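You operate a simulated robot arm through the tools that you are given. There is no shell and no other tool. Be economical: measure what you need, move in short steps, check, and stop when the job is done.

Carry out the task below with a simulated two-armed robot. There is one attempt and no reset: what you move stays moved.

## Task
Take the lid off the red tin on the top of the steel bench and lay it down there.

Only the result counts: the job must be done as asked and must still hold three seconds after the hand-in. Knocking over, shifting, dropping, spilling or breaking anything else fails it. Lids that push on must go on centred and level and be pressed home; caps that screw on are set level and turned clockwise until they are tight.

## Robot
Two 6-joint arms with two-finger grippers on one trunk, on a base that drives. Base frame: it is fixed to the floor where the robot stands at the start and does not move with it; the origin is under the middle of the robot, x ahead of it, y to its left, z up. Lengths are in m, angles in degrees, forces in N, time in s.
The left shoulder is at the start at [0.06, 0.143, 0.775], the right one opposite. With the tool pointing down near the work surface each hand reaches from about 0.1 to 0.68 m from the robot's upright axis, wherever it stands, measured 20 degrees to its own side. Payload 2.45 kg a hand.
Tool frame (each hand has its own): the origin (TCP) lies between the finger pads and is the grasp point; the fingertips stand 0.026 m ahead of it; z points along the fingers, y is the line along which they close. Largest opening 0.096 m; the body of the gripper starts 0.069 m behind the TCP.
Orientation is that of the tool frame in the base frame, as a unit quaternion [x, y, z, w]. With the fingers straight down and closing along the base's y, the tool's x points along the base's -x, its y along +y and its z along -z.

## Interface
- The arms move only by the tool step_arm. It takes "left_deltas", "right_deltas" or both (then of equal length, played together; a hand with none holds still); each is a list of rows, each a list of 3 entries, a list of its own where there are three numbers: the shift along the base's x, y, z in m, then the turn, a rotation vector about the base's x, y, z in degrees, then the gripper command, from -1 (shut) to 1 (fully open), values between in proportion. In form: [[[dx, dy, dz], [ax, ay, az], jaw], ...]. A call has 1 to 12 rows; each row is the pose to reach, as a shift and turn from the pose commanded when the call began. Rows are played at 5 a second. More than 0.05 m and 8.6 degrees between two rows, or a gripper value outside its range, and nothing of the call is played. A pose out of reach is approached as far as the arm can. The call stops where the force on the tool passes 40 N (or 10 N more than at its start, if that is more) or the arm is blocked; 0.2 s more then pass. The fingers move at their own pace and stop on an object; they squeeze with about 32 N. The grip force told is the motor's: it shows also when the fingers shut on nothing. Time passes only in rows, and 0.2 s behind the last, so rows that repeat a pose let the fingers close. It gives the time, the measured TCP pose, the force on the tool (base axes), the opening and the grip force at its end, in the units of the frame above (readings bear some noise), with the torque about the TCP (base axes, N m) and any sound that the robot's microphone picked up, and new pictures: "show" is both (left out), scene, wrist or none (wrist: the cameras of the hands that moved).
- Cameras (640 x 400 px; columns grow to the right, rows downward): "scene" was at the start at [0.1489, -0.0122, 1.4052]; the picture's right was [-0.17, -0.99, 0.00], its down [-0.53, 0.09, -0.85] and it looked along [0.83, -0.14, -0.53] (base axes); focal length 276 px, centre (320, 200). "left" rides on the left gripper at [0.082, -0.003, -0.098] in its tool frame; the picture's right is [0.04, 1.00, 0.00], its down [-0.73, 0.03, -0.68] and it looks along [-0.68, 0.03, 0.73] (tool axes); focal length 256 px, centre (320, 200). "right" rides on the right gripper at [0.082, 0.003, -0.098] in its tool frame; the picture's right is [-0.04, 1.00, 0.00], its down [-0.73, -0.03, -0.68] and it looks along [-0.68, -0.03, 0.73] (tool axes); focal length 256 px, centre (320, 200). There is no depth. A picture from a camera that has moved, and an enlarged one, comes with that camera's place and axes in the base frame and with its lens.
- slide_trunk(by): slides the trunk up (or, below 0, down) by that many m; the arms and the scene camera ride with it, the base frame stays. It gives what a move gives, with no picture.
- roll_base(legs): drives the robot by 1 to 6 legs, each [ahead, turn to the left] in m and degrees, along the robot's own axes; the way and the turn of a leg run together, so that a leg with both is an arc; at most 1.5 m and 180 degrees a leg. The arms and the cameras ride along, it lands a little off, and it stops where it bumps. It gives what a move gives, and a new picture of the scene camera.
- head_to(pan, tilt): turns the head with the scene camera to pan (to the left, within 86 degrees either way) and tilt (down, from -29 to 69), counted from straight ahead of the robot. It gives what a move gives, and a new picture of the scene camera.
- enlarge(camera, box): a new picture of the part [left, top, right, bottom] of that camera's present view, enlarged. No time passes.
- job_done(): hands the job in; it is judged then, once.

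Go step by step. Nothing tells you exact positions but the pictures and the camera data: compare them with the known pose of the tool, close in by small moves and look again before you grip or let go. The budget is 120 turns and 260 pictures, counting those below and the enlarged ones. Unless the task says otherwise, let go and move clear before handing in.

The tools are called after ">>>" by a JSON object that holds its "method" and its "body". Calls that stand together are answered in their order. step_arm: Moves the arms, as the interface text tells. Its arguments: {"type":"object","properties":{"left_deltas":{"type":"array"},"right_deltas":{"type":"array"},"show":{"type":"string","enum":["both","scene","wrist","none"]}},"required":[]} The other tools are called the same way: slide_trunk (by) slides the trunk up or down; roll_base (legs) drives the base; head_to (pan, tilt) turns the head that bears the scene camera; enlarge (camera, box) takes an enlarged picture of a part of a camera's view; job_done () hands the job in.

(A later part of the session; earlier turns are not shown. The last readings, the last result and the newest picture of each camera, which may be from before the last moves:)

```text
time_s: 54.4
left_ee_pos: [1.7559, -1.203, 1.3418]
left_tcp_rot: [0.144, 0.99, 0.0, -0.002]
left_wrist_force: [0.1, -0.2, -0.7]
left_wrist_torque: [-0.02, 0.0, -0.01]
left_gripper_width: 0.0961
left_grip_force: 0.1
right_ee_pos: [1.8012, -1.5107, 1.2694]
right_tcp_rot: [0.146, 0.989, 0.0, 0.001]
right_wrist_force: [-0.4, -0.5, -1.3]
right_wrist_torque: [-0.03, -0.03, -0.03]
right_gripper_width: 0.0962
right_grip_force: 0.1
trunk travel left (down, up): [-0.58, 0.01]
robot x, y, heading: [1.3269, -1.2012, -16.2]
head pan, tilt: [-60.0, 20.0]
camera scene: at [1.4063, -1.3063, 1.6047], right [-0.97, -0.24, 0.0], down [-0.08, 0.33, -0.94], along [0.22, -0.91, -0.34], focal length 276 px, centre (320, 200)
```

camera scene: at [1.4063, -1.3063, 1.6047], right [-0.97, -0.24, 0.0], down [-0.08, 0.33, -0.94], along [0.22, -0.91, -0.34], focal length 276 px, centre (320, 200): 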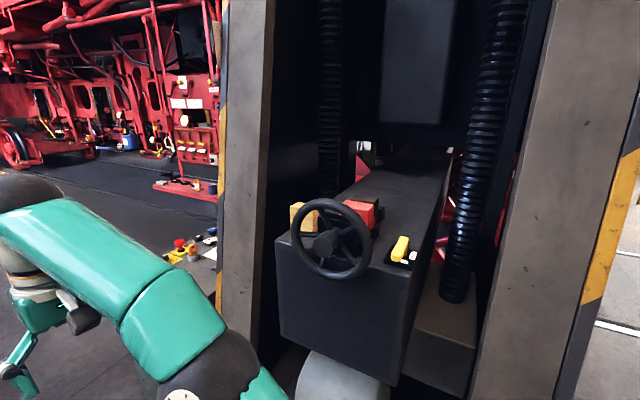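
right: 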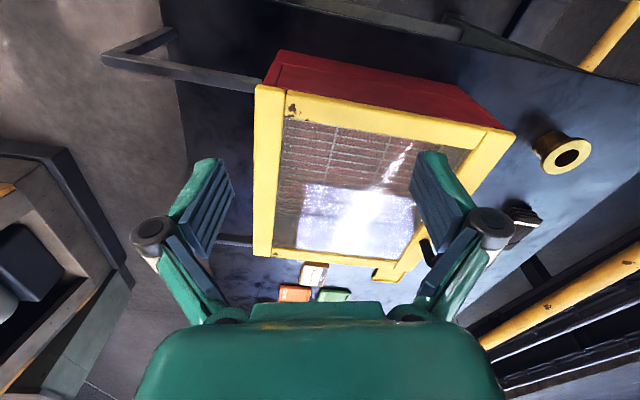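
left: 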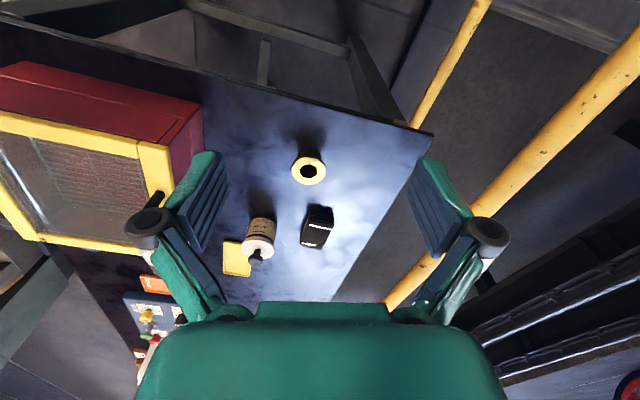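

The arm is tucked now. Before reversing I take a look at the far end of this bench too.

>>> {"method": "head_to", "body": {"pan": 10, "tilt": 22}}

>>> {"method": "enlarge", "body": {"camera": "scene", "box": [180, 60, 400, 200]}}

>>> {"method": "head_to", "body": {"pan": 84, "tilt": 25}}

```text
time_s: 55.8
left_ee_pos: [1.7569, -1.2038, 1.3427]
left_tcp_rot: [0.144, 0.99, 0.0, -0.002]
left_wrist_force: [0.4, 0.1, -0.8]
left_wrist_torque: [0.01, -0.02, -0.01]
left_gripper_width: 0.0959
left_grip_force: 0.0
right_ee_pos: [1.8013, -1.5113, 1.2703]
right_tcp_rot: [0.146, 0.989, 0.0, 0.0]
right_wrist_force: [-1.5, 0.6, -0.8]
right_wrist_torque: [0.01, -0.02, 0.03]
right_gripper_width: 0.0961
right_grip_force: 0.1
trunk travel left (down, up): [-0.58, 0.01]
robot x, y, heading: [1.3248, -1.2007, -16.1]
head pan, tilt: [10.0, 22.0]
camera scene: at [1.4771, -1.2261, 1.6013], right [-0.11, -0.99, 0.0], down [-0.37, 0.04, -0.93], along [0.92, -0.1, -0.38], focal length 276 px, centre (320, 200)
```

scene: 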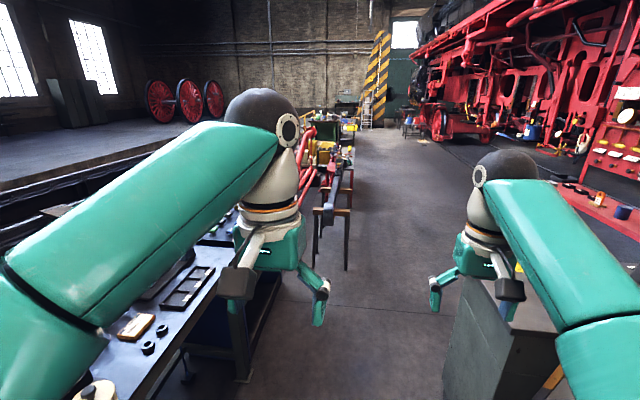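

```text
2.86 times, centred on (290, 130) of scene
camera zoom: at [1.4771, -1.2261, 1.6013], right [-0.11, -0.99, 0.0], down [-0.37, 0.04, -0.93], along [0.92, -0.1, -0.38], focal length 790 px, centre (406, 400)
```

zoom: 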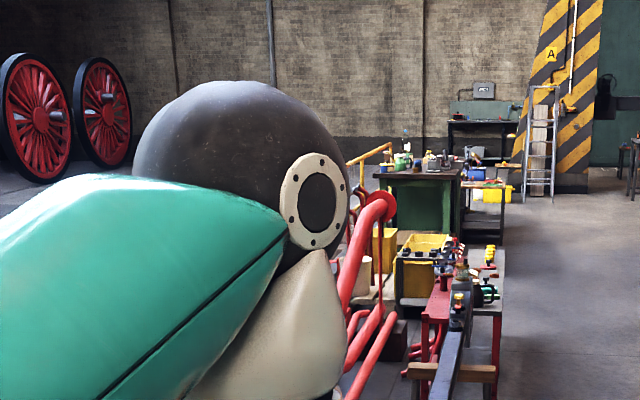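

```text
time_s: 57.3
left_ee_pos: [1.756, -1.2019, 1.3427]
left_tcp_rot: [0.145, 0.989, 0.0, -0.002]
left_wrist_force: [-0.3, 1.4, -0.3]
left_wrist_torque: [-0.01, 0.04, 0.02]
left_gripper_width: 0.0959
left_grip_force: 0.1
right_ee_pos: [1.8012, -1.5107, 1.2686]
right_tcp_rot: [0.146, 0.989, 0.0, 0.0]
right_wrist_force: [0.5, 1.0, 0.8]
right_wrist_torque: [0.01, -0.02, 0.02]
right_gripper_width: 0.0962
right_grip_force: 0.1
trunk travel left (down, up): [-0.58, 0.01]
robot x, y, heading: [1.3241, -1.2003, -16.0]
head pan, tilt: [84.0, 25.0]
camera scene: at [1.4198, -1.1307, 1.5965], right [0.93, -0.38, 0.0], down [-0.16, -0.39, -0.91], along [0.34, 0.84, -0.42], focal length 276 px, centre (320, 200)
```

scene: 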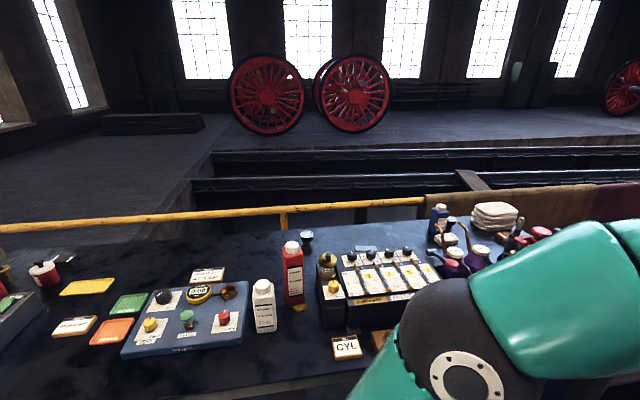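

The jar at the left looks red-bodied from this side, and there are jars with lids at the far right. I enlarge both.

>>> {"method": "enlarge", "body": {"camera": "scene", "box": [0, 240, 100, 302]}}

>>> {"method": "enlarge", "body": {"camera": "scene", "box": [420, 195, 580, 295]}}

>>> {"method": "head_to", "body": {"pan": 45, "tilt": 35}}

```text
6.40 times, centred on (50, 271) of scene
camera zoom: at [1.4198, -1.1307, 1.5965], right [0.93, -0.38, 0.0], down [-0.16, -0.39, -0.91], along [0.34, 0.84, -0.42], focal length 1769 px, centre (2048, -254)
```

zoom: 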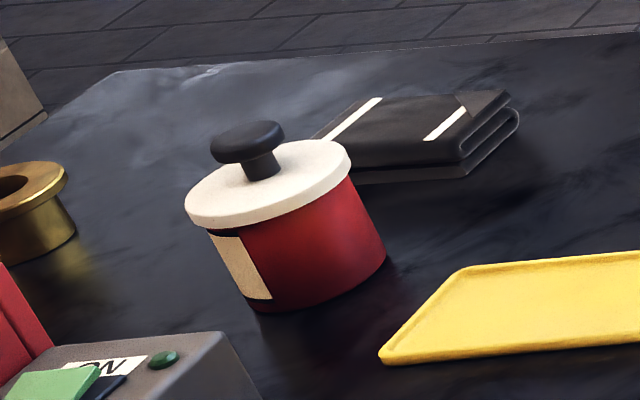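

```text
4.00 times, centred on (500, 245) of scene
camera zoom: at [1.4198, -1.1307, 1.5965], right [0.93, -0.38, 0.0], down [-0.16, -0.39, -0.91], along [0.34, 0.84, -0.42], focal length 1106 px, centre (-400, 20)
```

zoom: 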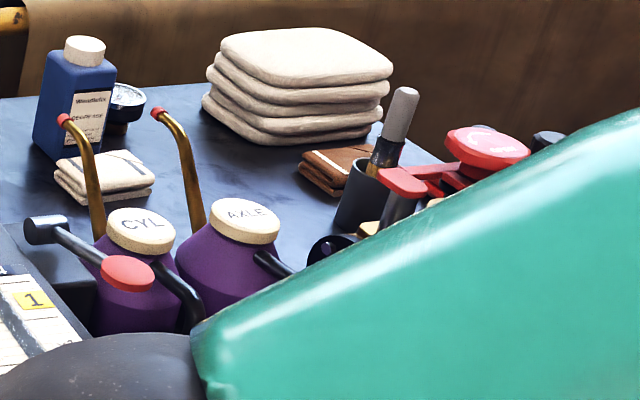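

```text
time_s: 58.3
left_ee_pos: [1.7569, -1.2025, 1.3416]
left_tcp_rot: [0.145, 0.989, 0.0, -0.001]
left_wrist_force: [0.1, -0.8, -1.0]
left_wrist_torque: [0.0, 0.01, -0.01]
left_gripper_width: 0.0963
left_grip_force: 0.2
right_ee_pos: [1.8008, -1.5103, 1.2693]
right_tcp_rot: [0.145, 0.989, 0.0, 0.0]
right_wrist_force: [-0.3, 0.2, 0.2]
right_wrist_torque: [0.02, 0.01, 0.02]
right_gripper_width: 0.0958
right_grip_force: 0.0
trunk travel left (down, up): [-0.58, 0.01]
robot x, y, heading: [1.3281, -1.1991, -16.3]
head pan, tilt: [45.0, 35.0]
camera scene: at [1.4621, -1.1734, 1.5807], right [0.48, -0.88, 0.0], down [-0.5, -0.28, -0.82], along [0.72, 0.4, -0.57], focal length 276 px, centre (320, 200)
```

scene: 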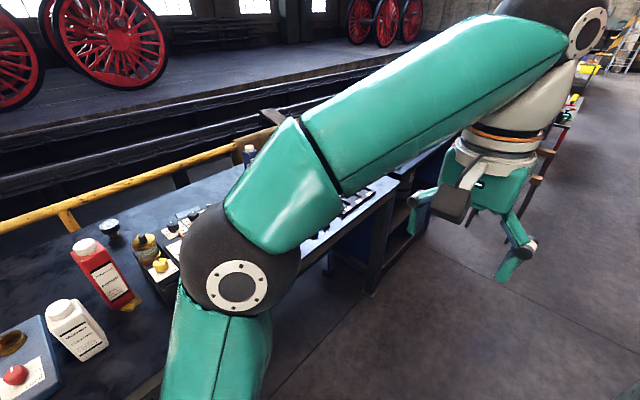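

Found it: the jar near my start position is a red tin with a white lid and black knob (its label faces the start). I reverse out of the aisle to return there.

>>> {"method": "roll_base", "body": {"legs": [[-1.4, 0]]}}

```text
time_s: 65.4
left_ee_pos: [0.4014, -0.8168, 1.3429]
left_tcp_rot: [0.134, 0.991, 0.0, -0.001]
left_wrist_force: [0.1, -0.8, 0.0]
left_wrist_torque: [0.0, 0.01, 0.01]
left_gripper_width: 0.0961
left_grip_force: 0.1
right_ee_pos: [0.4531, -1.1211, 1.2688]
right_tcp_rot: [0.135, 0.991, -0.001, 0.0]
right_wrist_force: [0.3, -0.1, -0.6]
right_wrist_torque: [0.0, 0.0, -0.01]
right_gripper_width: 0.0961
right_grip_force: 0.1
trunk travel left (down, up): [-0.58, 0.01]
robot x, y, heading: [-0.0241, -0.8239, -15.2]
head pan, tilt: [45.0, 35.0]
camera scene: at [0.1061, -0.7929, 1.5807], right [0.5, -0.87, 0.0], down [-0.5, -0.29, -0.82], along [0.71, 0.41, -0.57], focal length 276 px, centre (320, 200)
```

scene: 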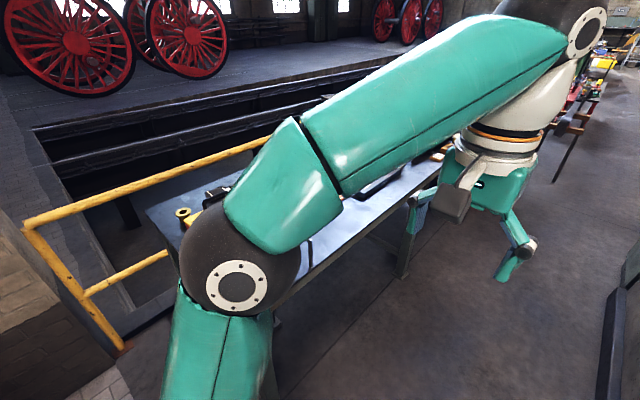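

I turn left toward the start spot, and check the other table for ambiguity.

>>> {"method": "roll_base", "body": {"legs": [[0, 103]]}}

>>> {"method": "head_to", "body": {"pan": 86, "tilt": 18}}

>>> {"method": "enlarge", "body": {"camera": "scene", "box": [60, 60, 300, 210]}}

```text
time_s: 69.3
left_ee_pos: [0.0653, -0.3987, 1.3416]
left_tcp_rot: [-0.507, 0.862, -0.002, 0.0]
left_wrist_force: [-1.4, 0.9, -0.2]
left_wrist_torque: [-0.06, -0.11, -0.01]
left_gripper_width: 0.0958
left_grip_force: 0.0
right_ee_pos: [0.3749, -0.4204, 1.2691]
right_tcp_rot: [-0.507, 0.862, 0.0, 0.002]
right_wrist_force: [-0.7, 0.5, -0.9]
right_wrist_torque: [-0.07, -0.08, -0.03]
right_gripper_width: 0.096
right_grip_force: 0.1
trunk travel left (down, up): [-0.58, 0.01]
robot x, y, heading: [0.0229, -0.8543, 63.3]
head pan, tilt: [45.0, 35.0]
stopped in leg 1: the robot was blocked; the commanded pose is now the measured one
camera scene: at [0.0191, -0.7065, 1.5803], right [0.95, 0.32, 0.0], down [0.18, -0.55, -0.82], along [-0.26, 0.78, -0.58], focal length 276 px, centre (320, 200)
```

scene: 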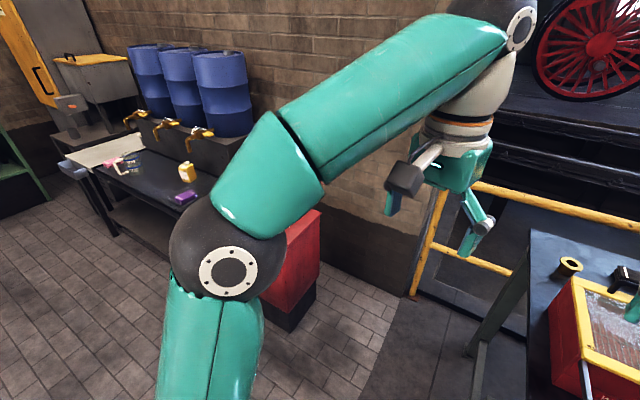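

```text
time_s: 70.3
left_ee_pos: [0.0688, -0.4009, 1.342]
left_tcp_rot: [-0.508, 0.861, 0.0, -0.001]
left_wrist_force: [-0.2, 0.0, 0.1]
left_wrist_torque: [0.03, 0.03, -0.03]
left_gripper_width: 0.096
left_grip_force: 0.1
right_ee_pos: [0.3788, -0.4239, 1.2692]
right_tcp_rot: [-0.507, 0.862, 0.002, 0.001]
right_wrist_force: [-0.2, 1.1, -0.6]
right_wrist_torque: [-0.01, -0.01, -0.01]
right_gripper_width: 0.0959
right_grip_force: 0.0
trunk travel left (down, up): [-0.58, 0.01]
robot x, y, heading: [0.0224, -0.8491, 63.5]
head pan, tilt: [85.9, 18.0]
camera scene: at [-0.0285, -0.7459, 1.6079], right [0.51, 0.86, 0.0], down [0.27, -0.16, -0.95], along [-0.82, 0.48, -0.31], focal length 276 px, centre (320, 200)
```

scene: 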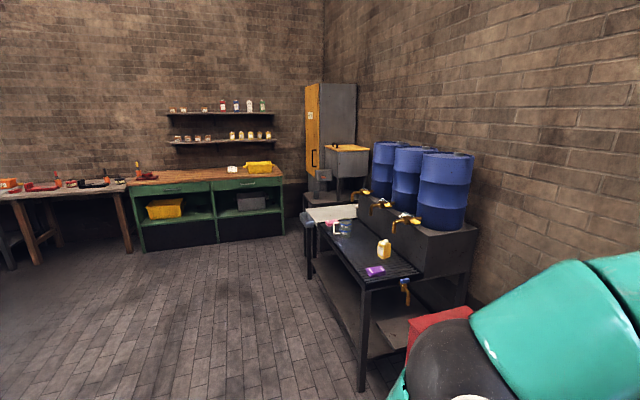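

```text
2.67 times, centred on (180, 135) of scene
camera zoom: at [-0.0285, -0.7459, 1.6079], right [0.51, 0.86, 0.0], down [0.27, -0.16, -0.95], along [-0.82, 0.48, -0.31], focal length 737 px, centre (693, 373)
```

zoom: 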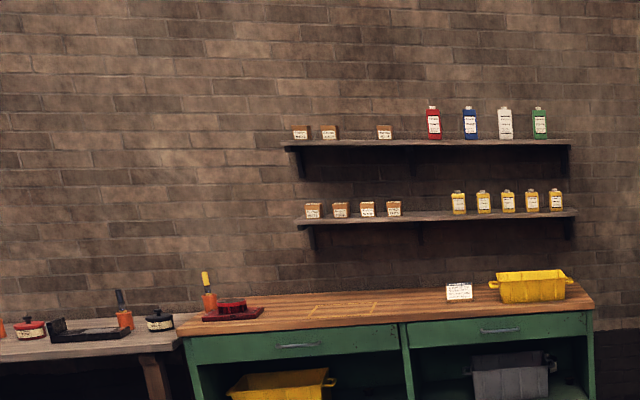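

The other tins stand on a wooden table, so the red PASTE tin on the near bench is the one. I retrace my proven path back to the start by reversing.

>>> {"method": "roll_base", "body": {"legs": [[0, -153], [-0.86, 0]]}}

>>> {"method": "head_to", "body": {"pan": 60, "tilt": 30}}

```text
time_s: 74.7
left_ee_pos: [0.4794, -0.8495, 1.342]
left_tcp_rot: [0.194, 0.981, 0.0, 0.002]
left_wrist_force: [0.3, -1.4, -0.3]
left_wrist_torque: [0.16, -0.07, -0.01]
left_gripper_width: 0.096
left_grip_force: 0.0
right_ee_pos: [0.4915, -1.1593, 1.2668]
right_tcp_rot: [0.196, 0.981, 0.001, 0.006]
right_wrist_force: [0.1, -2.0, 0.0]
right_wrist_torque: [0.15, -0.04, 0.02]
right_gripper_width: 0.0958
right_grip_force: 0.1
trunk travel left (down, up): [-0.58, 0.01]
robot x, y, heading: [0.0521, -0.7891, -22.1]
head pan, tilt: [85.9, 18.0]
stopped in leg 1: the robot was blocked; the commanded pose is now the measured one
camera scene: at [0.1449, -0.7312, 1.6083], right [0.9, -0.44, 0.0], down [-0.14, -0.27, -0.95], along [0.42, 0.86, -0.3], focal length 276 px, centre (320, 200)
```

scene: 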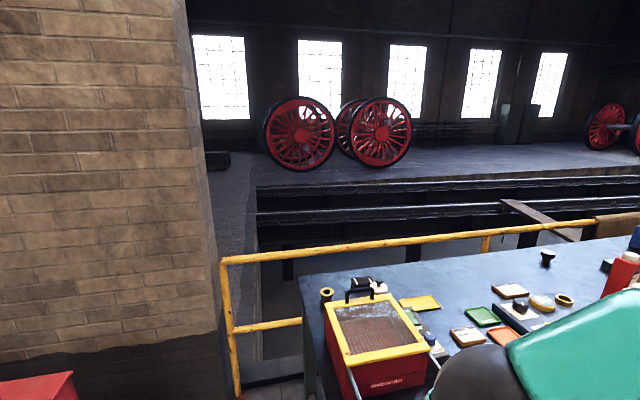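

```text
time_s: 75.6
left_ee_pos: [0.4822, -0.8445, 1.3425]
left_tcp_rot: [0.195, 0.981, -0.002, 0.001]
left_wrist_force: [0.0, -0.9, -0.5]
left_wrist_torque: [0.04, -0.01, 0.0]
left_gripper_width: 0.0961
left_grip_force: 0.0
right_ee_pos: [0.4924, -1.152, 1.2674]
right_tcp_rot: [0.196, 0.981, 0.0, 0.005]
right_wrist_force: [-0.8, -0.3, 1.0]
right_wrist_torque: [0.0, -0.03, -0.02]
right_gripper_width: 0.0961
right_grip_force: 0.0
trunk travel left (down, up): [-0.58, 0.01]
robot x, y, heading: [0.0498, -0.7869, -22.0]
head pan, tilt: [60.0, 30.0]
camera scene: at [0.1763, -0.7534, 1.5886], right [0.62, -0.79, 0.0], down [-0.39, -0.31, -0.87], along [0.68, 0.53, -0.5], focal length 276 px, centre (320, 200)
```

scene: 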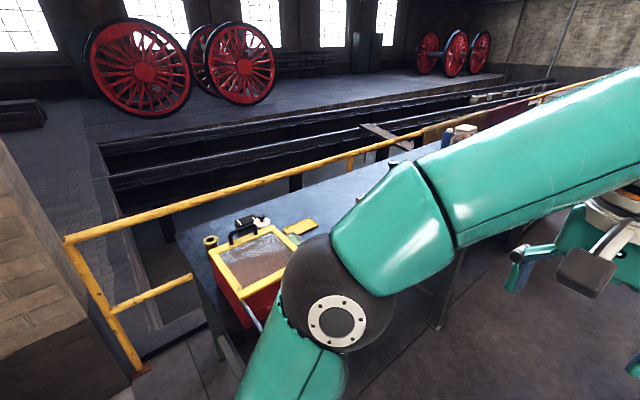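

Turning was blocked again, probably the base touching the bench corner. I back away to open floor first.

>>> {"method": "roll_base", "body": {"legs": [[0.1, 0], [0, 18], [-0.7, 0]]}}

>>> {"method": "head_to", "body": {"pan": 20, "tilt": 40}}

```text
time_s: 81.4
left_ee_pos: [-0.1418, -0.6897, 1.3424]
left_tcp_rot: [0.031, 1.0, -0.002, 0.002]
left_wrist_force: [0.0, -0.7, -0.2]
left_wrist_torque: [0.01, -0.07, 0.02]
left_gripper_width: 0.096
left_grip_force: 0.0
right_ee_pos: [-0.0315, -0.9799, 1.269]
right_tcp_rot: [0.033, 0.999, 0.001, 0.005]
right_wrist_force: [0.4, 0.7, 0.3]
right_wrist_torque: [-0.01, -0.02, -0.02]
right_gripper_width: 0.096
right_grip_force: 0.0
trunk travel left (down, up): [-0.58, 0.01]
robot x, y, heading: [-0.5684, -0.778, -3.0]
head pan, tilt: [60.0, 30.0]
camera scene: at [-0.4596, -0.7018, 1.5886], right [0.84, -0.55, 0.0], down [-0.27, -0.42, -0.87], along [0.47, 0.73, -0.5], focal length 276 px, centre (320, 200)
```

scene: 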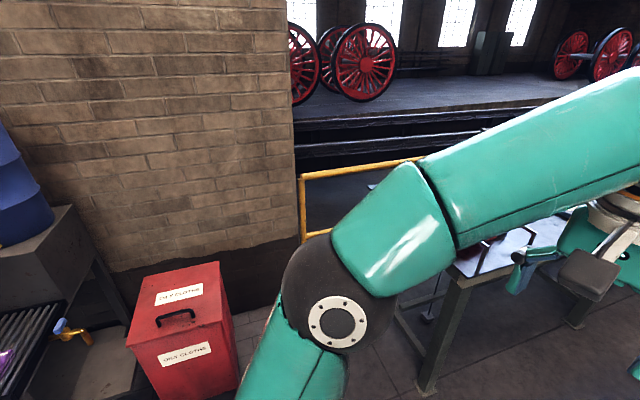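

```text
time_s: 82.5
left_ee_pos: [-0.1418, -0.6902, 1.3419]
left_tcp_rot: [0.032, 0.999, -0.002, 0.003]
left_wrist_force: [-0.5, 0.5, -0.6]
left_wrist_torque: [0.0, 0.03, 0.0]
left_gripper_width: 0.0958
left_grip_force: 0.0
right_ee_pos: [-0.0325, -0.9791, 1.2676]
right_tcp_rot: [0.032, 0.999, 0.001, 0.005]
right_wrist_force: [-0.1, -0.3, -0.7]
right_wrist_torque: [0.01, -0.01, 0.0]
right_gripper_width: 0.096
right_grip_force: 0.0
trunk travel left (down, up): [-0.58, 0.01]
robot x, y, heading: [-0.5678, -0.7798, -3.0]
head pan, tilt: [20.0, 40.0]
camera scene: at [-0.427, -0.7529, 1.5732], right [0.29, -0.96, 0.0], down [-0.61, -0.19, -0.77], along [0.73, 0.22, -0.64], focal length 276 px, centre (320, 200)
```

scene: 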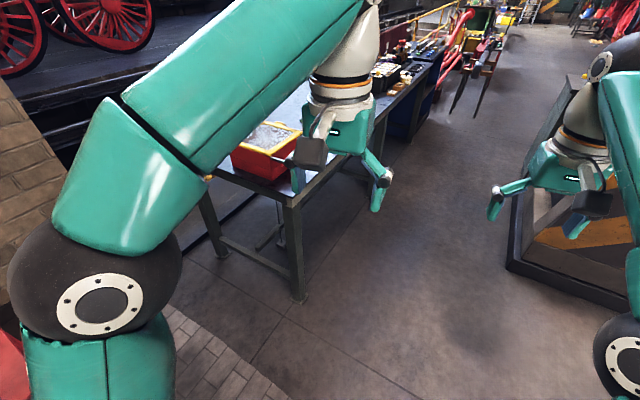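

Free floor here. Bench front legs are around (0.42,-0.36) and (0.58,0.26). I drive back to the start spot and face the bench.

>>> {"method": "roll_base", "body": {"legs": [[0, 58], [0.92, 0], [0, -68]]}}

>>> {"method": "head_to", "body": {"pan": 10, "tilt": 45}}

```text
time_s: 88.3
left_ee_pos: [-0.109, 0.0209, 1.3507]
left_tcp_rot: [-0.44, 0.898, 0.003, 0.014]
left_wrist_force: [-0.3, 0.2, 0.8]
left_wrist_torque: [-0.01, 0.01, 0.03]
left_gripper_width: 0.0959
left_grip_force: 0.0
right_ee_pos: [0.1953, -0.0473, 1.2809]
right_tcp_rot: [-0.442, 0.897, 0.009, 0.01]
right_wrist_force: [0.3, 0.6, -1.3]
right_wrist_torque: [-0.02, 0.05, 0.01]
right_gripper_width: 0.0961
right_grip_force: 0.0
trunk travel left (down, up): [-0.58, 0.01]
robot x, y, heading: [-0.2434, -0.3797, 55.6]
head pan, tilt: [20.0, 40.0]
stopped in leg 2: the robot was blocked; the commanded pose is now the measured one
camera scene: at [-0.1929, -0.2498, 1.5741], right [0.97, -0.25, 0.0], down [-0.16, -0.62, -0.77], along [0.19, 0.75, -0.64], focal length 276 px, centre (320, 200)
```

scene: 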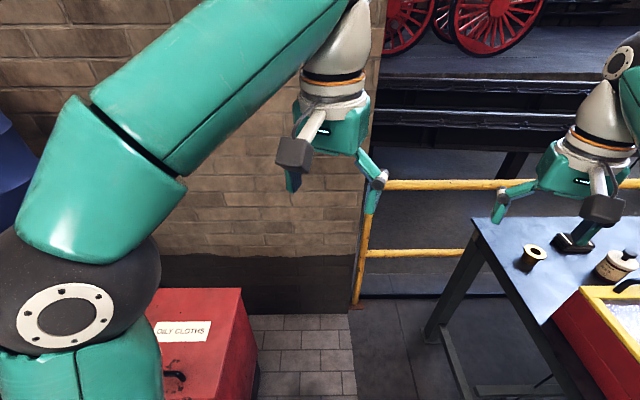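

```text
time_s: 89.0
left_ee_pos: [-0.1003, 0.0324, 1.3448]
left_tcp_rot: [-0.44, 0.898, 0.0, 0.008]
left_wrist_force: [0.3, 1.5, -1.3]
left_wrist_torque: [-0.1, 0.07, -0.02]
left_gripper_width: 0.0957
left_grip_force: 0.0
right_ee_pos: [0.2019, -0.0356, 1.2754]
right_tcp_rot: [-0.442, 0.897, 0.005, 0.005]
right_wrist_force: [0.7, 1.1, -1.0]
right_wrist_torque: [-0.12, 0.05, 0.02]
right_gripper_width: 0.096
right_grip_force: 0.0
trunk travel left (down, up): [-0.58, 0.01]
robot x, y, heading: [-0.241, -0.3791, 55.8]
head pan, tilt: [10.0, 45.0]
camera scene: at [-0.1716, -0.2454, 1.5648], right [0.91, -0.41, 0.0], down [-0.29, -0.65, -0.7], along [0.29, 0.64, -0.71], focal length 276 px, centre (320, 200)
```

scene: 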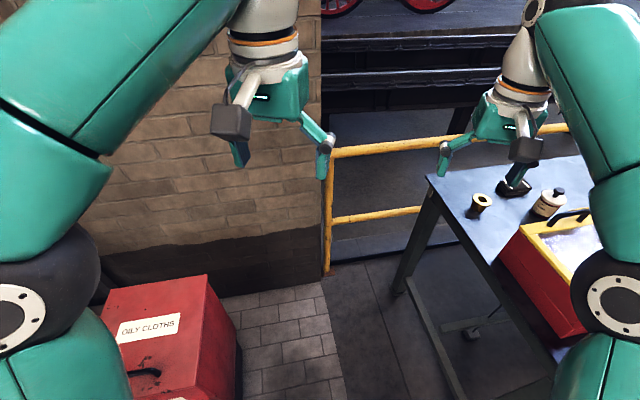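

Blocked again; I want to see what my base touches, so I look straight down on both sides.

>>> {"method": "head_to", "body": {"pan": -50, "tilt": 69}}

>>> {"method": "head_to", "body": {"pan": 5, "tilt": 69}}

>>> {"method": "head_to", "body": {"pan": 50, "tilt": 69}}

```text
time_s: 90.3
left_ee_pos: [-0.1059, 0.0247, 1.3487]
left_tcp_rot: [-0.44, 0.898, 0.002, 0.013]
left_wrist_force: [0.3, -0.3, 0.5]
left_wrist_torque: [0.01, 0.01, -0.01]
left_gripper_width: 0.096
left_grip_force: 0.1
right_ee_pos: [0.1986, -0.0417, 1.2787]
right_tcp_rot: [-0.442, 0.897, 0.007, 0.009]
right_wrist_force: [0.8, 0.2, 0.4]
right_wrist_torque: [-0.01, 0.01, 0.01]
right_gripper_width: 0.0961
right_grip_force: 0.0
trunk travel left (down, up): [-0.58, 0.01]
robot x, y, heading: [-0.2463, -0.3788, 55.8]
head pan, tilt: [-50.0, 68.8]
camera scene: at [-0.1543, -0.3209, 1.5371], right [0.1, -0.99, 0.0], down [-0.93, -0.09, -0.36], along [0.36, 0.04, -0.93], focal length 276 px, centre (320, 200)
```

scene: 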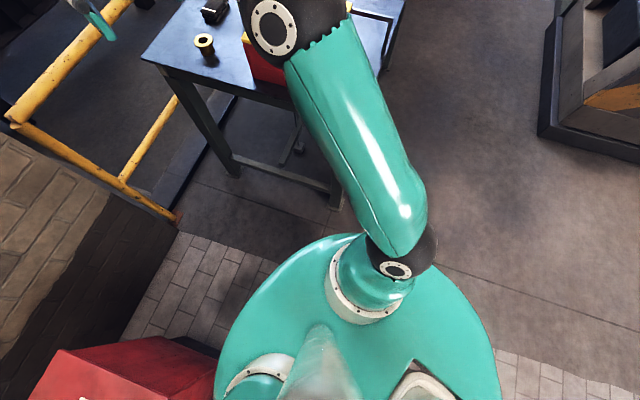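

```text
time_s: 91.6
left_ee_pos: [-0.1055, 0.0254, 1.3497]
left_tcp_rot: [-0.44, 0.898, 0.003, 0.013]
left_wrist_force: [-0.2, -0.4, 0.9]
left_wrist_torque: [0.01, -0.02, 0.02]
left_gripper_width: 0.096
left_grip_force: 0.0
right_ee_pos: [0.1985, -0.0427, 1.2798]
right_tcp_rot: [-0.442, 0.897, 0.008, 0.01]
right_wrist_force: [-0.2, -0.5, 0.2]
right_wrist_torque: [0.02, -0.02, 0.0]
right_gripper_width: 0.0962
right_grip_force: 0.1
trunk travel left (down, up): [-0.58, 0.01]
robot x, y, heading: [-0.2431, -0.3805, 55.6]
head pan, tilt: [5.0, 68.8]
camera scene: at [-0.1825, -0.2779, 1.537], right [0.87, -0.49, 0.0], down [-0.46, -0.81, -0.36], along [0.18, 0.32, -0.93], focal length 276 px, centre (320, 200)
```

scene: 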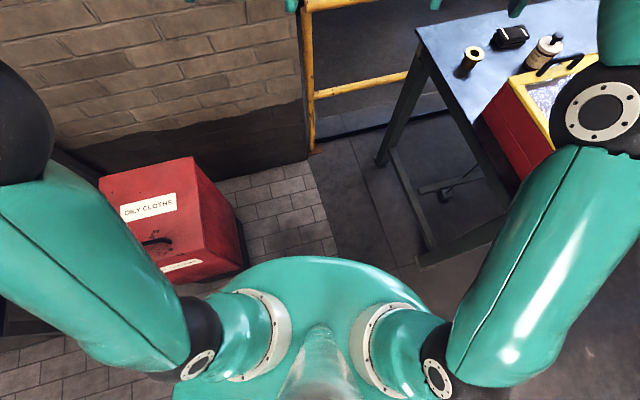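

```text
time_s: 92.7
left_ee_pos: [-0.105, 0.0256, 1.3493]
left_tcp_rot: [-0.44, 0.898, 0.003, 0.013]
left_wrist_force: [0.3, -0.7, -0.3]
left_wrist_torque: [0.03, -0.02, -0.03]
left_gripper_width: 0.096
left_grip_force: 0.1
right_ee_pos: [0.1979, -0.0426, 1.2807]
right_tcp_rot: [-0.443, 0.897, 0.008, 0.01]
right_wrist_force: [0.6, 0.1, 0.1]
right_wrist_torque: [-0.01, 0.0, -0.01]
right_gripper_width: 0.0958
right_grip_force: 0.0
trunk travel left (down, up): [-0.58, 0.01]
robot x, y, heading: [-0.243, -0.3787, 56.0]
head pan, tilt: [50.0, 68.8]
camera scene: at [-0.225, -0.2727, 1.5371], right [0.96, 0.27, 0.0], down [0.25, -0.9, -0.36], along [-0.1, 0.35, -0.93], focal length 276 px, centre (320, 200)
```

scene: 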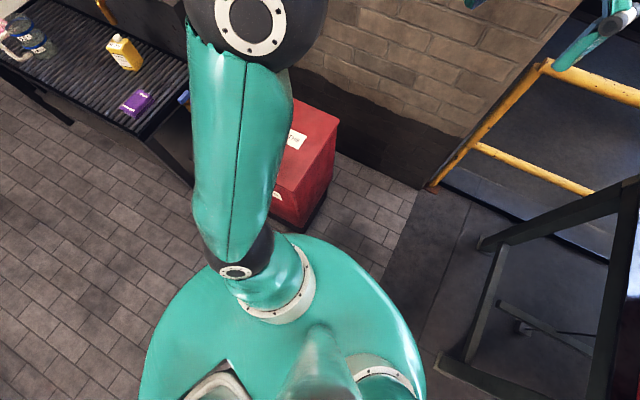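

The base is touching near the bin. I back off at once and use my proven path in reverse instead.

>>> {"method": "roll_base", "body": {"legs": [[-0.5, 0], [0, -71], [0.75, 0], [0, -62]]}}

>>> {"method": "head_to", "body": {"pan": 70, "tilt": 35}}

```text
time_s: 99.8
left_ee_pos: [-0.0716, -0.8114, 1.348]
left_tcp_rot: [0.176, 0.984, -0.005, 0.011]
left_wrist_force: [0.2, -1.9, 0.4]
left_wrist_torque: [0.17, 0.04, 0.01]
left_gripper_width: 0.0961
left_grip_force: 0.0
right_ee_pos: [-0.0464, -1.1204, 1.2782]
right_tcp_rot: [0.175, 0.985, 0.002, 0.01]
right_wrist_force: [0.1, -1.0, -0.4]
right_wrist_torque: [0.13, 0.06, -0.01]
right_gripper_width: 0.0963
right_grip_force: 0.0
trunk travel left (down, up): [-0.58, 0.01]
robot x, y, heading: [-0.4858, -0.7442, -18.9]
head pan, tilt: [50.0, 68.8]
stopped in leg 3: the robot was blocked; the commanded pose is now the measured one
camera scene: at [-0.377, -0.7351, 1.5368], right [0.52, -0.86, 0.0], down [-0.8, -0.48, -0.36], along [0.31, 0.19, -0.93], focal length 276 px, centre (320, 200)
```

scene: 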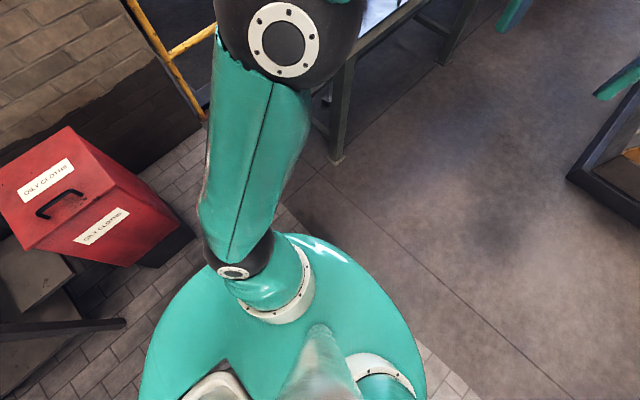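

```text
time_s: 100.8
left_ee_pos: [-0.0738, -0.8062, 1.3493]
left_tcp_rot: [0.175, 0.984, -0.006, 0.013]
left_wrist_force: [-0.5, 0.1, 0.4]
left_wrist_torque: [0.02, 0.02, 0.02]
left_gripper_width: 0.0956
left_grip_force: 0.0
right_ee_pos: [-0.048, -1.1174, 1.2804]
right_tcp_rot: [0.174, 0.985, 0.001, 0.012]
right_wrist_force: [-0.8, 0.1, 0.7]
right_wrist_torque: [0.02, -0.01, -0.01]
right_gripper_width: 0.096
right_grip_force: 0.1
trunk travel left (down, up): [-0.58, 0.01]
robot x, y, heading: [-0.4835, -0.7386, -18.9]
head pan, tilt: [70.0, 35.0]
camera scene: at [-0.372, -0.6906, 1.5806], right [0.78, -0.63, 0.0], down [-0.36, -0.45, -0.82], along [0.51, 0.64, -0.57], focal length 276 px, centre (320, 200)
```

scene: 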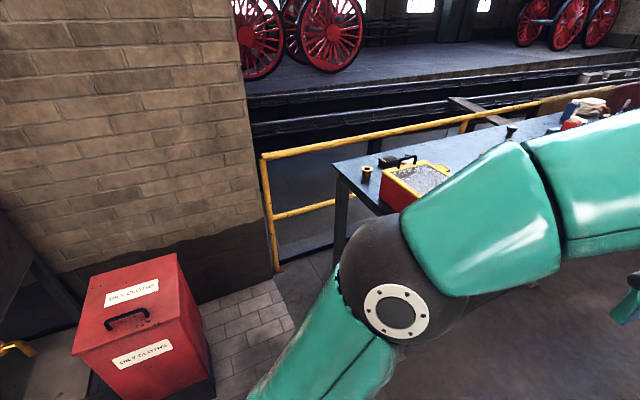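

The floor changes from brick to concrete here; maybe a slight lip stopped me. I try a short run-up.

>>> {"method": "roll_base", "body": {"legs": [[-0.1, 0], [0.5, 0]]}}

```text
time_s: 104.6
left_ee_pos: [0.3182, -0.9457, 1.3503]
left_tcp_rot: [0.178, 0.984, -0.008, 0.013]
left_wrist_force: [-0.3, -0.3, 0.0]
left_wrist_torque: [0.0, 0.02, -0.01]
left_gripper_width: 0.0962
left_grip_force: 0.0
right_ee_pos: [0.3433, -1.2545, 1.28]
right_tcp_rot: [0.177, 0.984, 0.001, 0.013]
right_wrist_force: [-0.6, 0.6, -0.1]
right_wrist_torque: [0.01, 0.04, 0.01]
right_gripper_width: 0.0961
right_grip_force: 0.0
trunk travel left (down, up): [-0.58, 0.01]
robot x, y, heading: [-0.0915, -0.8749, -19.0]
head pan, tilt: [70.0, 35.0]
camera scene: at [0.0213, -0.8265, 1.5807], right [0.77, -0.63, 0.0], down [-0.36, -0.44, -0.82], along [0.52, 0.63, -0.57], focal length 276 px, centre (320, 200)
```

scene: 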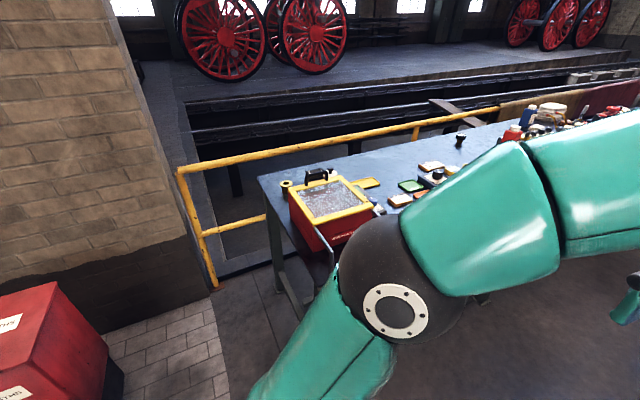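

That worked. I continue along the plan in smaller legs.

>>> {"method": "roll_base", "body": {"legs": [[0.28, 0]]}}

>>> {"method": "roll_base", "body": {"legs": [[0, -30], [0, -28]]}}

```text
time_s: 106.6
left_ee_pos: [0.585, -1.0376, 1.3498]
left_tcp_rot: [0.179, 0.984, -0.007, 0.012]
left_wrist_force: [0.1, -0.4, 0.5]
left_wrist_torque: [0.07, 0.04, 0.03]
left_gripper_width: 0.0958
left_grip_force: 0.1
right_ee_pos: [0.6079, -1.3475, 1.2806]
right_tcp_rot: [0.176, 0.984, 0.001, 0.012]
right_wrist_force: [0.1, -0.2, -0.5]
right_wrist_torque: [0.0, 0.03, 0.02]
right_gripper_width: 0.096
right_grip_force: 0.0
trunk travel left (down, up): [-0.58, 0.01]
robot x, y, heading: [0.1726, -0.9716, -19.3]
head pan, tilt: [70.0, 35.0]
camera scene: at [0.2875, -0.9192, 1.5806], right [0.77, -0.63, 0.0], down [-0.36, -0.44, -0.82], along [0.52, 0.64, -0.57], focal length 276 px, centre (320, 200)
```

scene: 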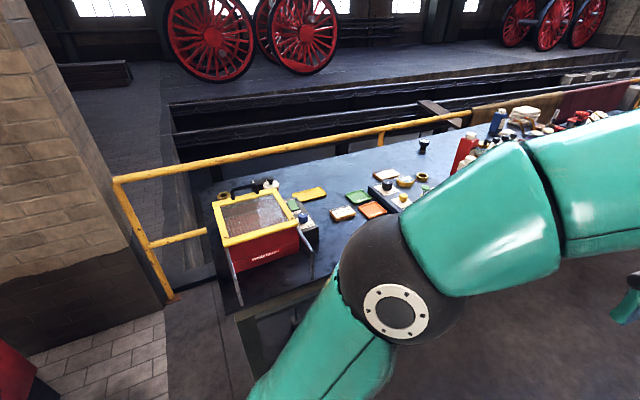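

```text
time_s: 110.2
left_ee_pos: [0.3304, -1.3572, 1.3463]
left_tcp_rot: [0.637, 0.771, -0.018, 0.01]
left_wrist_force: [-0.9, 0.1, -1.0]
left_wrist_torque: [0.01, 0.03, 0.03]
left_gripper_width: 0.0962
left_grip_force: 0.1
right_ee_pos: [0.0774, -1.5417, 1.2815]
right_tcp_rot: [0.635, 0.772, -0.005, 0.011]
right_wrist_force: [0.3, 0.2, -0.1]
right_wrist_torque: [0.03, 0.02, -0.02]
right_gripper_width: 0.0958
right_grip_force: 0.1
trunk travel left (down, up): [-0.58, 0.01]
robot x, y, heading: [0.212, -0.9636, -77.9]
head pan, tilt: [70.0, 35.0]
camera scene: at [0.3175, -1.0326, 1.5807], right [-0.14, -0.99, 0.0], down [-0.57, 0.08, -0.82], along [0.81, -0.11, -0.57], focal length 276 px, centre (320, 200)
```

scene: 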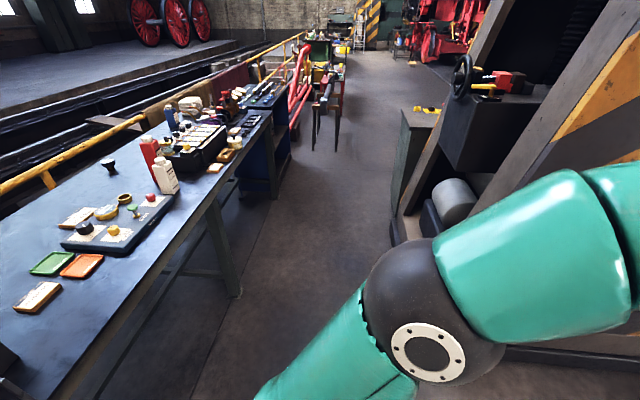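

On the proven line now; I reverse to the start spot.

>>> {"method": "roll_base", "body": {"legs": [[0, 2], [-0.5, 0], [-0.45, 0]]}}

```text
time_s: 116.1
left_ee_pos: [0.1059, -0.4101, 1.3472]
left_tcp_rot: [0.62, 0.784, -0.017, 0.01]
left_wrist_force: [0.5, -0.2, 0.3]
left_wrist_torque: [-0.06, 0.0, -0.03]
left_gripper_width: 0.0963
left_grip_force: 0.2
right_ee_pos: [-0.1381, -0.6043, 1.2817]
right_tcp_rot: [0.619, 0.785, -0.006, 0.011]
right_wrist_force: [-0.5, 0.1, -1.1]
right_wrist_torque: [-0.03, 0.02, -0.01]
right_gripper_width: 0.0959
right_grip_force: 0.0
trunk travel left (down, up): [-0.58, 0.01]
robot x, y, heading: [-0.0263, -0.0187, -75.3]
head pan, tilt: [70.0, 35.0]
camera scene: at [0.0775, -0.0861, 1.5808], right [-0.1, -1.0, 0.0], down [-0.57, 0.05, -0.82], along [0.82, -0.08, -0.57], focal length 276 px, centre (320, 200)
```

scene: 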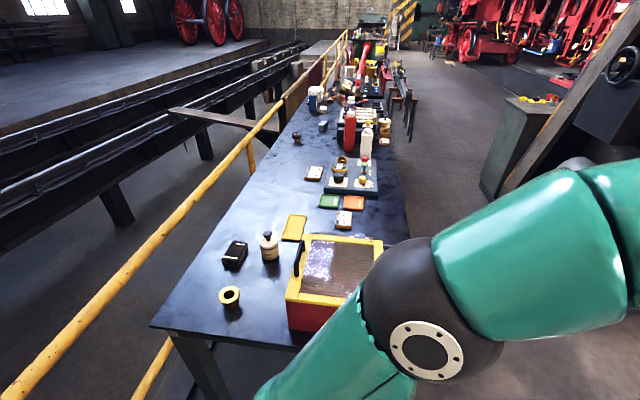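

Back at the start spot. I turn to face the bench.

>>> {"method": "roll_base", "body": {"legs": [[0, 35], [0, 30]]}}

>>> {"method": "head_to", "body": {"pan": 10, "tilt": 40}}

```text
time_s: 120.2
left_ee_pos: [0.3815, -0.0616, 1.3482]
left_tcp_rot: [0.101, 0.995, -0.012, 0.017]
left_wrist_force: [1.0, 1.7, -0.1]
left_wrist_torque: [-0.16, 0.01, 0.02]
left_gripper_width: 0.0959
left_grip_force: 0.1
right_ee_pos: [0.4545, -0.3644, 1.2833]
right_tcp_rot: [0.1, 0.995, -0.001, 0.012]
right_wrist_force: [-0.9, 0.7, -0.6]
right_wrist_torque: [-0.14, 0.01, 0.06]
right_gripper_width: 0.096
right_grip_force: 0.1
trunk travel left (down, up): [-0.58, 0.01]
robot x, y, heading: [-0.0366, -0.0718, -11.9]
head pan, tilt: [70.0, 35.0]
stopped in leg 2: the robot was blocked; the commanded pose is now the measured one
camera scene: at [0.0724, 0.0, 1.5803], right [0.85, -0.53, 0.0], down [-0.3, -0.49, -0.82], along [0.43, 0.69, -0.58], focal length 276 px, centre (320, 200)
```

scene: 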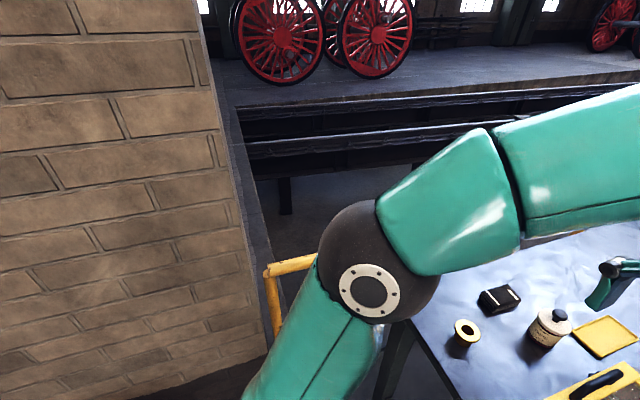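

```text
time_s: 121.5
left_ee_pos: [0.3812, -0.0662, 1.3482]
left_tcp_rot: [0.103, 0.994, -0.009, 0.018]
left_wrist_force: [0.1, 0.0, 0.0]
left_wrist_torque: [-0.02, -0.01, 0.02]
left_gripper_width: 0.0961
left_grip_force: 0.0
right_ee_pos: [0.4534, -0.3707, 1.2834]
right_tcp_rot: [0.1, 0.995, 0.0, 0.012]
right_wrist_force: [0.2, 0.5, 0.7]
right_wrist_torque: [-0.03, 0.01, 0.03]
right_gripper_width: 0.0958
right_grip_force: 0.0
trunk travel left (down, up): [-0.58, 0.01]
robot x, y, heading: [-0.0334, -0.0669, -12.0]
head pan, tilt: [10.0, 40.0]
camera scene: at [0.1097, -0.0835, 1.5731], right [-0.03, -1.0, 0.0], down [-0.64, 0.02, -0.77], along [0.77, -0.02, -0.64], focal length 276 px, centre (320, 200)
```

scene: 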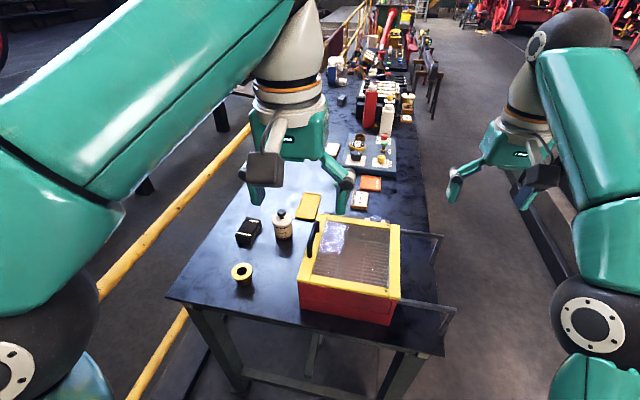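

The tin's lid is about (0.745, 0.02, 0.96), roughly 0.78 m from my axis, slightly too far. I ease forward in small legs.

>>> {"method": "roll_base", "body": {"legs": [[0.05, 0], [0.05, 0]]}}

>>> {"method": "head_to", "body": {"pan": 10, "tilt": 69}}

```text
time_s: 123.0
left_ee_pos: [0.4776, -0.0878, 1.3476]
left_tcp_rot: [0.102, 0.995, -0.009, 0.017]
left_wrist_force: [0.5, -0.3, 0.8]
left_wrist_torque: [-0.02, 0.06, 0.01]
left_gripper_width: 0.0961
left_grip_force: 0.1
right_ee_pos: [0.55, -0.3916, 1.2834]
right_tcp_rot: [0.1, 0.995, 0.0, 0.013]
right_wrist_force: [0.3, -0.4, 0.1]
right_wrist_torque: [0.0, 0.05, -0.01]
right_gripper_width: 0.0959
right_grip_force: 0.1
trunk travel left (down, up): [-0.58, 0.01]
robot x, y, heading: [0.0625, -0.0934, -11.9]
head pan, tilt: [10.0, 40.0]
camera scene: at [0.2061, -0.104, 1.5736], right [-0.03, -1.0, 0.0], down [-0.64, 0.02, -0.77], along [0.77, -0.02, -0.64], focal length 276 px, centre (320, 200)
```

scene: 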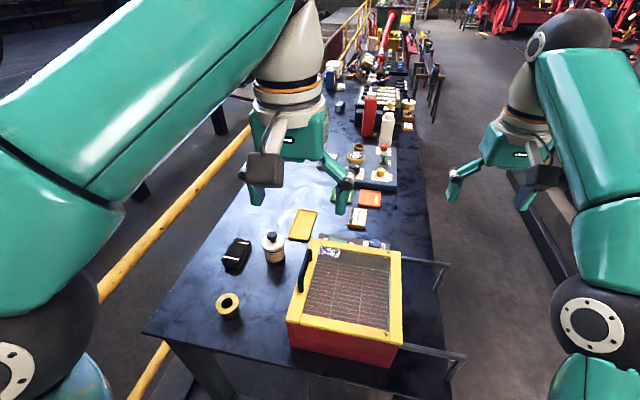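

```text
time_s: 123.9
left_ee_pos: [0.4781, -0.0874, 1.3482]
left_tcp_rot: [0.103, 0.995, -0.009, 0.018]
left_wrist_force: [1.1, -0.9, -0.4]
left_wrist_torque: [0.0, -0.01, 0.0]
left_gripper_width: 0.096
left_grip_force: 0.1
right_ee_pos: [0.5507, -0.3912, 1.2839]
right_tcp_rot: [0.1, 0.995, 0.001, 0.013]
right_wrist_force: [-0.8, -0.5, 0.3]
right_wrist_torque: [0.02, -0.03, -0.01]
right_gripper_width: 0.096
right_grip_force: 0.1
trunk travel left (down, up): [-0.58, 0.01]
robot x, y, heading: [0.0598, -0.0916, -11.5]
head pan, tilt: [10.0, 68.8]
camera scene: at [0.178, -0.1033, 1.5372], right [-0.03, -1.0, 0.0], down [-0.93, 0.03, -0.36], along [0.36, -0.01, -0.93], focal length 276 px, centre (320, 200)
```

scene: 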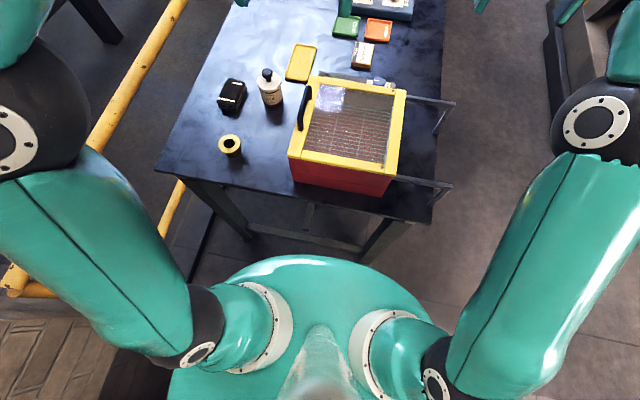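

Still clear of the bench edge; another 6 cm brings the tin comfortably in reach of the left hand.

>>> {"method": "roll_base", "body": {"legs": [[0.06, 0]]}}

>>> {"method": "head_to", "body": {"pan": 15, "tilt": 50}}

>>> {"method": "enlarge", "body": {"camera": "scene", "box": [200, 140, 360, 240]}}

```text
time_s: 124.9
left_ee_pos: [0.5395, -0.1019, 1.3467]
left_tcp_rot: [0.103, 0.994, -0.009, 0.018]
left_wrist_force: [0.8, -0.5, -0.4]
left_wrist_torque: [0.02, 0.09, -0.03]
left_gripper_width: 0.0962
left_grip_force: 0.1
right_ee_pos: [0.6104, -0.4039, 1.2805]
right_tcp_rot: [0.101, 0.995, 0.001, 0.011]
right_wrist_force: [0.2, -1.0, 0.1]
right_wrist_torque: [-0.03, 0.08, -0.01]
right_gripper_width: 0.0961
right_grip_force: 0.1
trunk travel left (down, up): [-0.58, 0.01]
robot x, y, heading: [0.1161, -0.1031, -12.1]
head pan, tilt: [10.0, 68.8]
camera scene: at [0.239, -0.1161, 1.5368], right [-0.03, -1.0, 0.0], down [-0.93, 0.03, -0.36], along [0.36, -0.01, -0.93], focal length 276 px, centre (320, 200)
```

scene: 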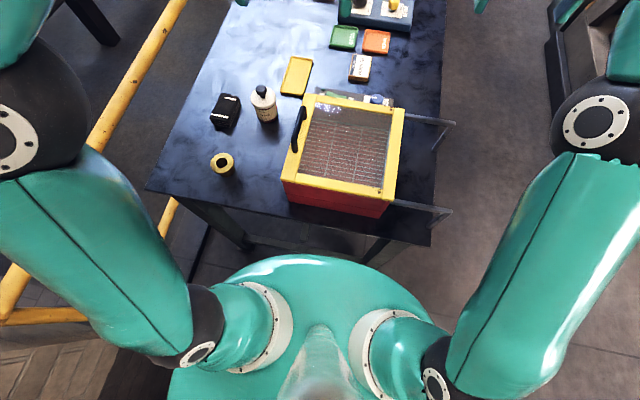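

```text
time_s: 125.7
left_ee_pos: [0.5361, -0.0998, 1.3474]
left_tcp_rot: [0.103, 0.994, -0.01, 0.018]
left_wrist_force: [0.0, 0.0, -0.1]
left_wrist_torque: [0.01, -0.03, 0.0]
left_gripper_width: 0.096
left_grip_force: 0.1
right_ee_pos: [0.6073, -0.4036, 1.2834]
right_tcp_rot: [0.101, 0.995, 0.0, 0.012]
right_wrist_force: [-0.6, -0.2, -0.6]
right_wrist_torque: [-0.02, -0.02, 0.0]
right_gripper_width: 0.0962
right_grip_force: 0.0
trunk travel left (down, up): [-0.58, 0.01]
robot x, y, heading: [0.1211, -0.0998, -11.9]
head pan, tilt: [15.0, 50.0]
camera scene: at [0.2561, -0.1093, 1.559], right [0.05, -1.0, 0.0], down [-0.77, -0.04, -0.64], along [0.64, 0.04, -0.77], focal length 276 px, centre (320, 200)
```

scene: 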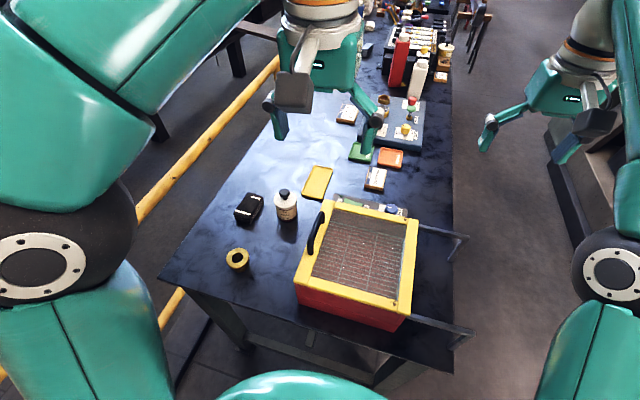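

```text
4.00 times, centred on (280, 190) of scene
camera zoom: at [0.2561, -0.1093, 1.559], right [0.05, -1.0, 0.0], down [-0.77, -0.04, -0.64], along [0.64, 0.04, -0.77], focal length 1106 px, centre (480, 240)
```

zoom: 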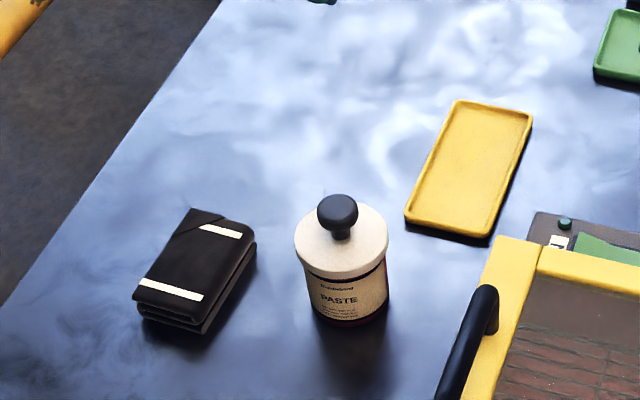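

The knob of the tin's lid is triangulated at about (0.769, 0.023, 0.966), lid top ~0.94, lid diameter ~66 mm. I move the left hand above it, levelling the tool.

>>> {"method": "step_arm", "body": {"left_deltas": [[[0.029, 0.015, -0.031], [0.2, 0.3, 0], 1], [[0.058, 0.031, -0.062], [0.4, 0.5, 0], 1], [[0.087, 0.046, -0.094], [0.6, 0.8, 0], 1], [[0.116, 0.061, -0.125], [0.8, 1.0, 0], 1], [[0.146, 0.077, -0.156], [1.0, 1.3, 0], 1], [[0.175, 0.092, -0.187], [1.2, 1.6, 0], 1], [[0.204, 0.108, -0.219], [1.35, 1.94, 0], 1], [[0.233, 0.123, -0.25], [1.35, 1.94, 0], 1], [[0.233, 0.123, -0.25], [1.35, 1.94, 0], 1]], "show": "both"}}

```text
time_s: 127.7
left_ee_pos: [0.77, 0.0219, 1.1002]
left_tcp_rot: [0.103, 0.995, 0.001, -0.001]
left_wrist_force: [-1.2, -0.6, 0.1]
left_wrist_torque: [0.04, -0.03, -0.01]
left_gripper_width: 0.0959
left_grip_force: 0.0
right_ee_pos: [0.6067, -0.4049, 1.2827]
right_tcp_rot: [0.102, 0.995, 0.0, 0.012]
right_wrist_force: [-0.3, -0.7, -0.2]
right_wrist_torque: [0.0, 0.01, -0.02]
right_gripper_width: 0.0959
right_grip_force: 0.1
trunk travel left (down, up): [-0.58, 0.01]
robot x, y, heading: [0.1194, -0.1039, -11.8]
head pan, tilt: [15.0, 50.0]
camera scene: at [0.2558, -0.1098, 1.5591], right [0.06, -1.0, 0.0], down [-0.76, -0.04, -0.64], along [0.64, 0.04, -0.77], focal length 276 px, centre (320, 200)
camera left: at [0.6903, 0.0354, 1.1983], right [0.17, 0.99, 0.0], down [0.72, -0.12, 0.68], along [0.67, -0.11, -0.73], focal length 256 px, centre (320, 200)
```

scene: 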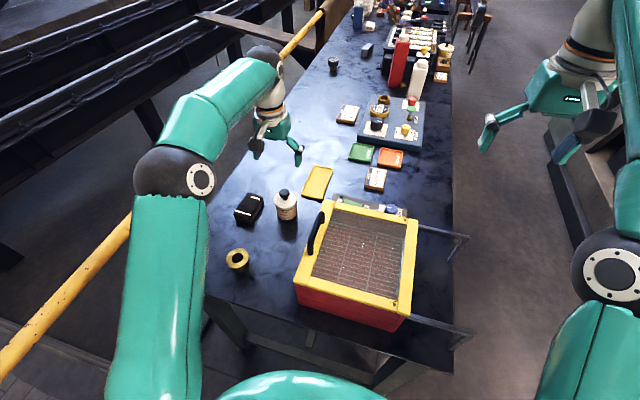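
left: 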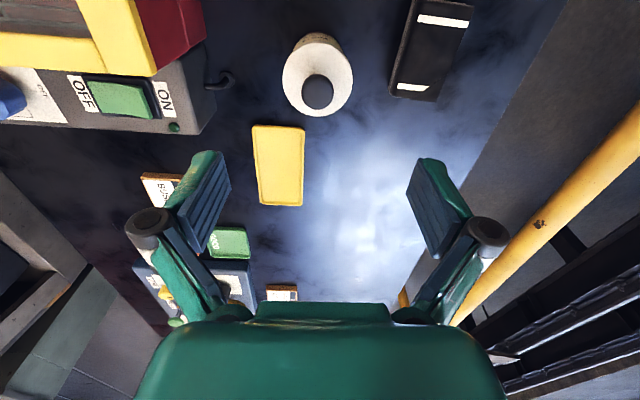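

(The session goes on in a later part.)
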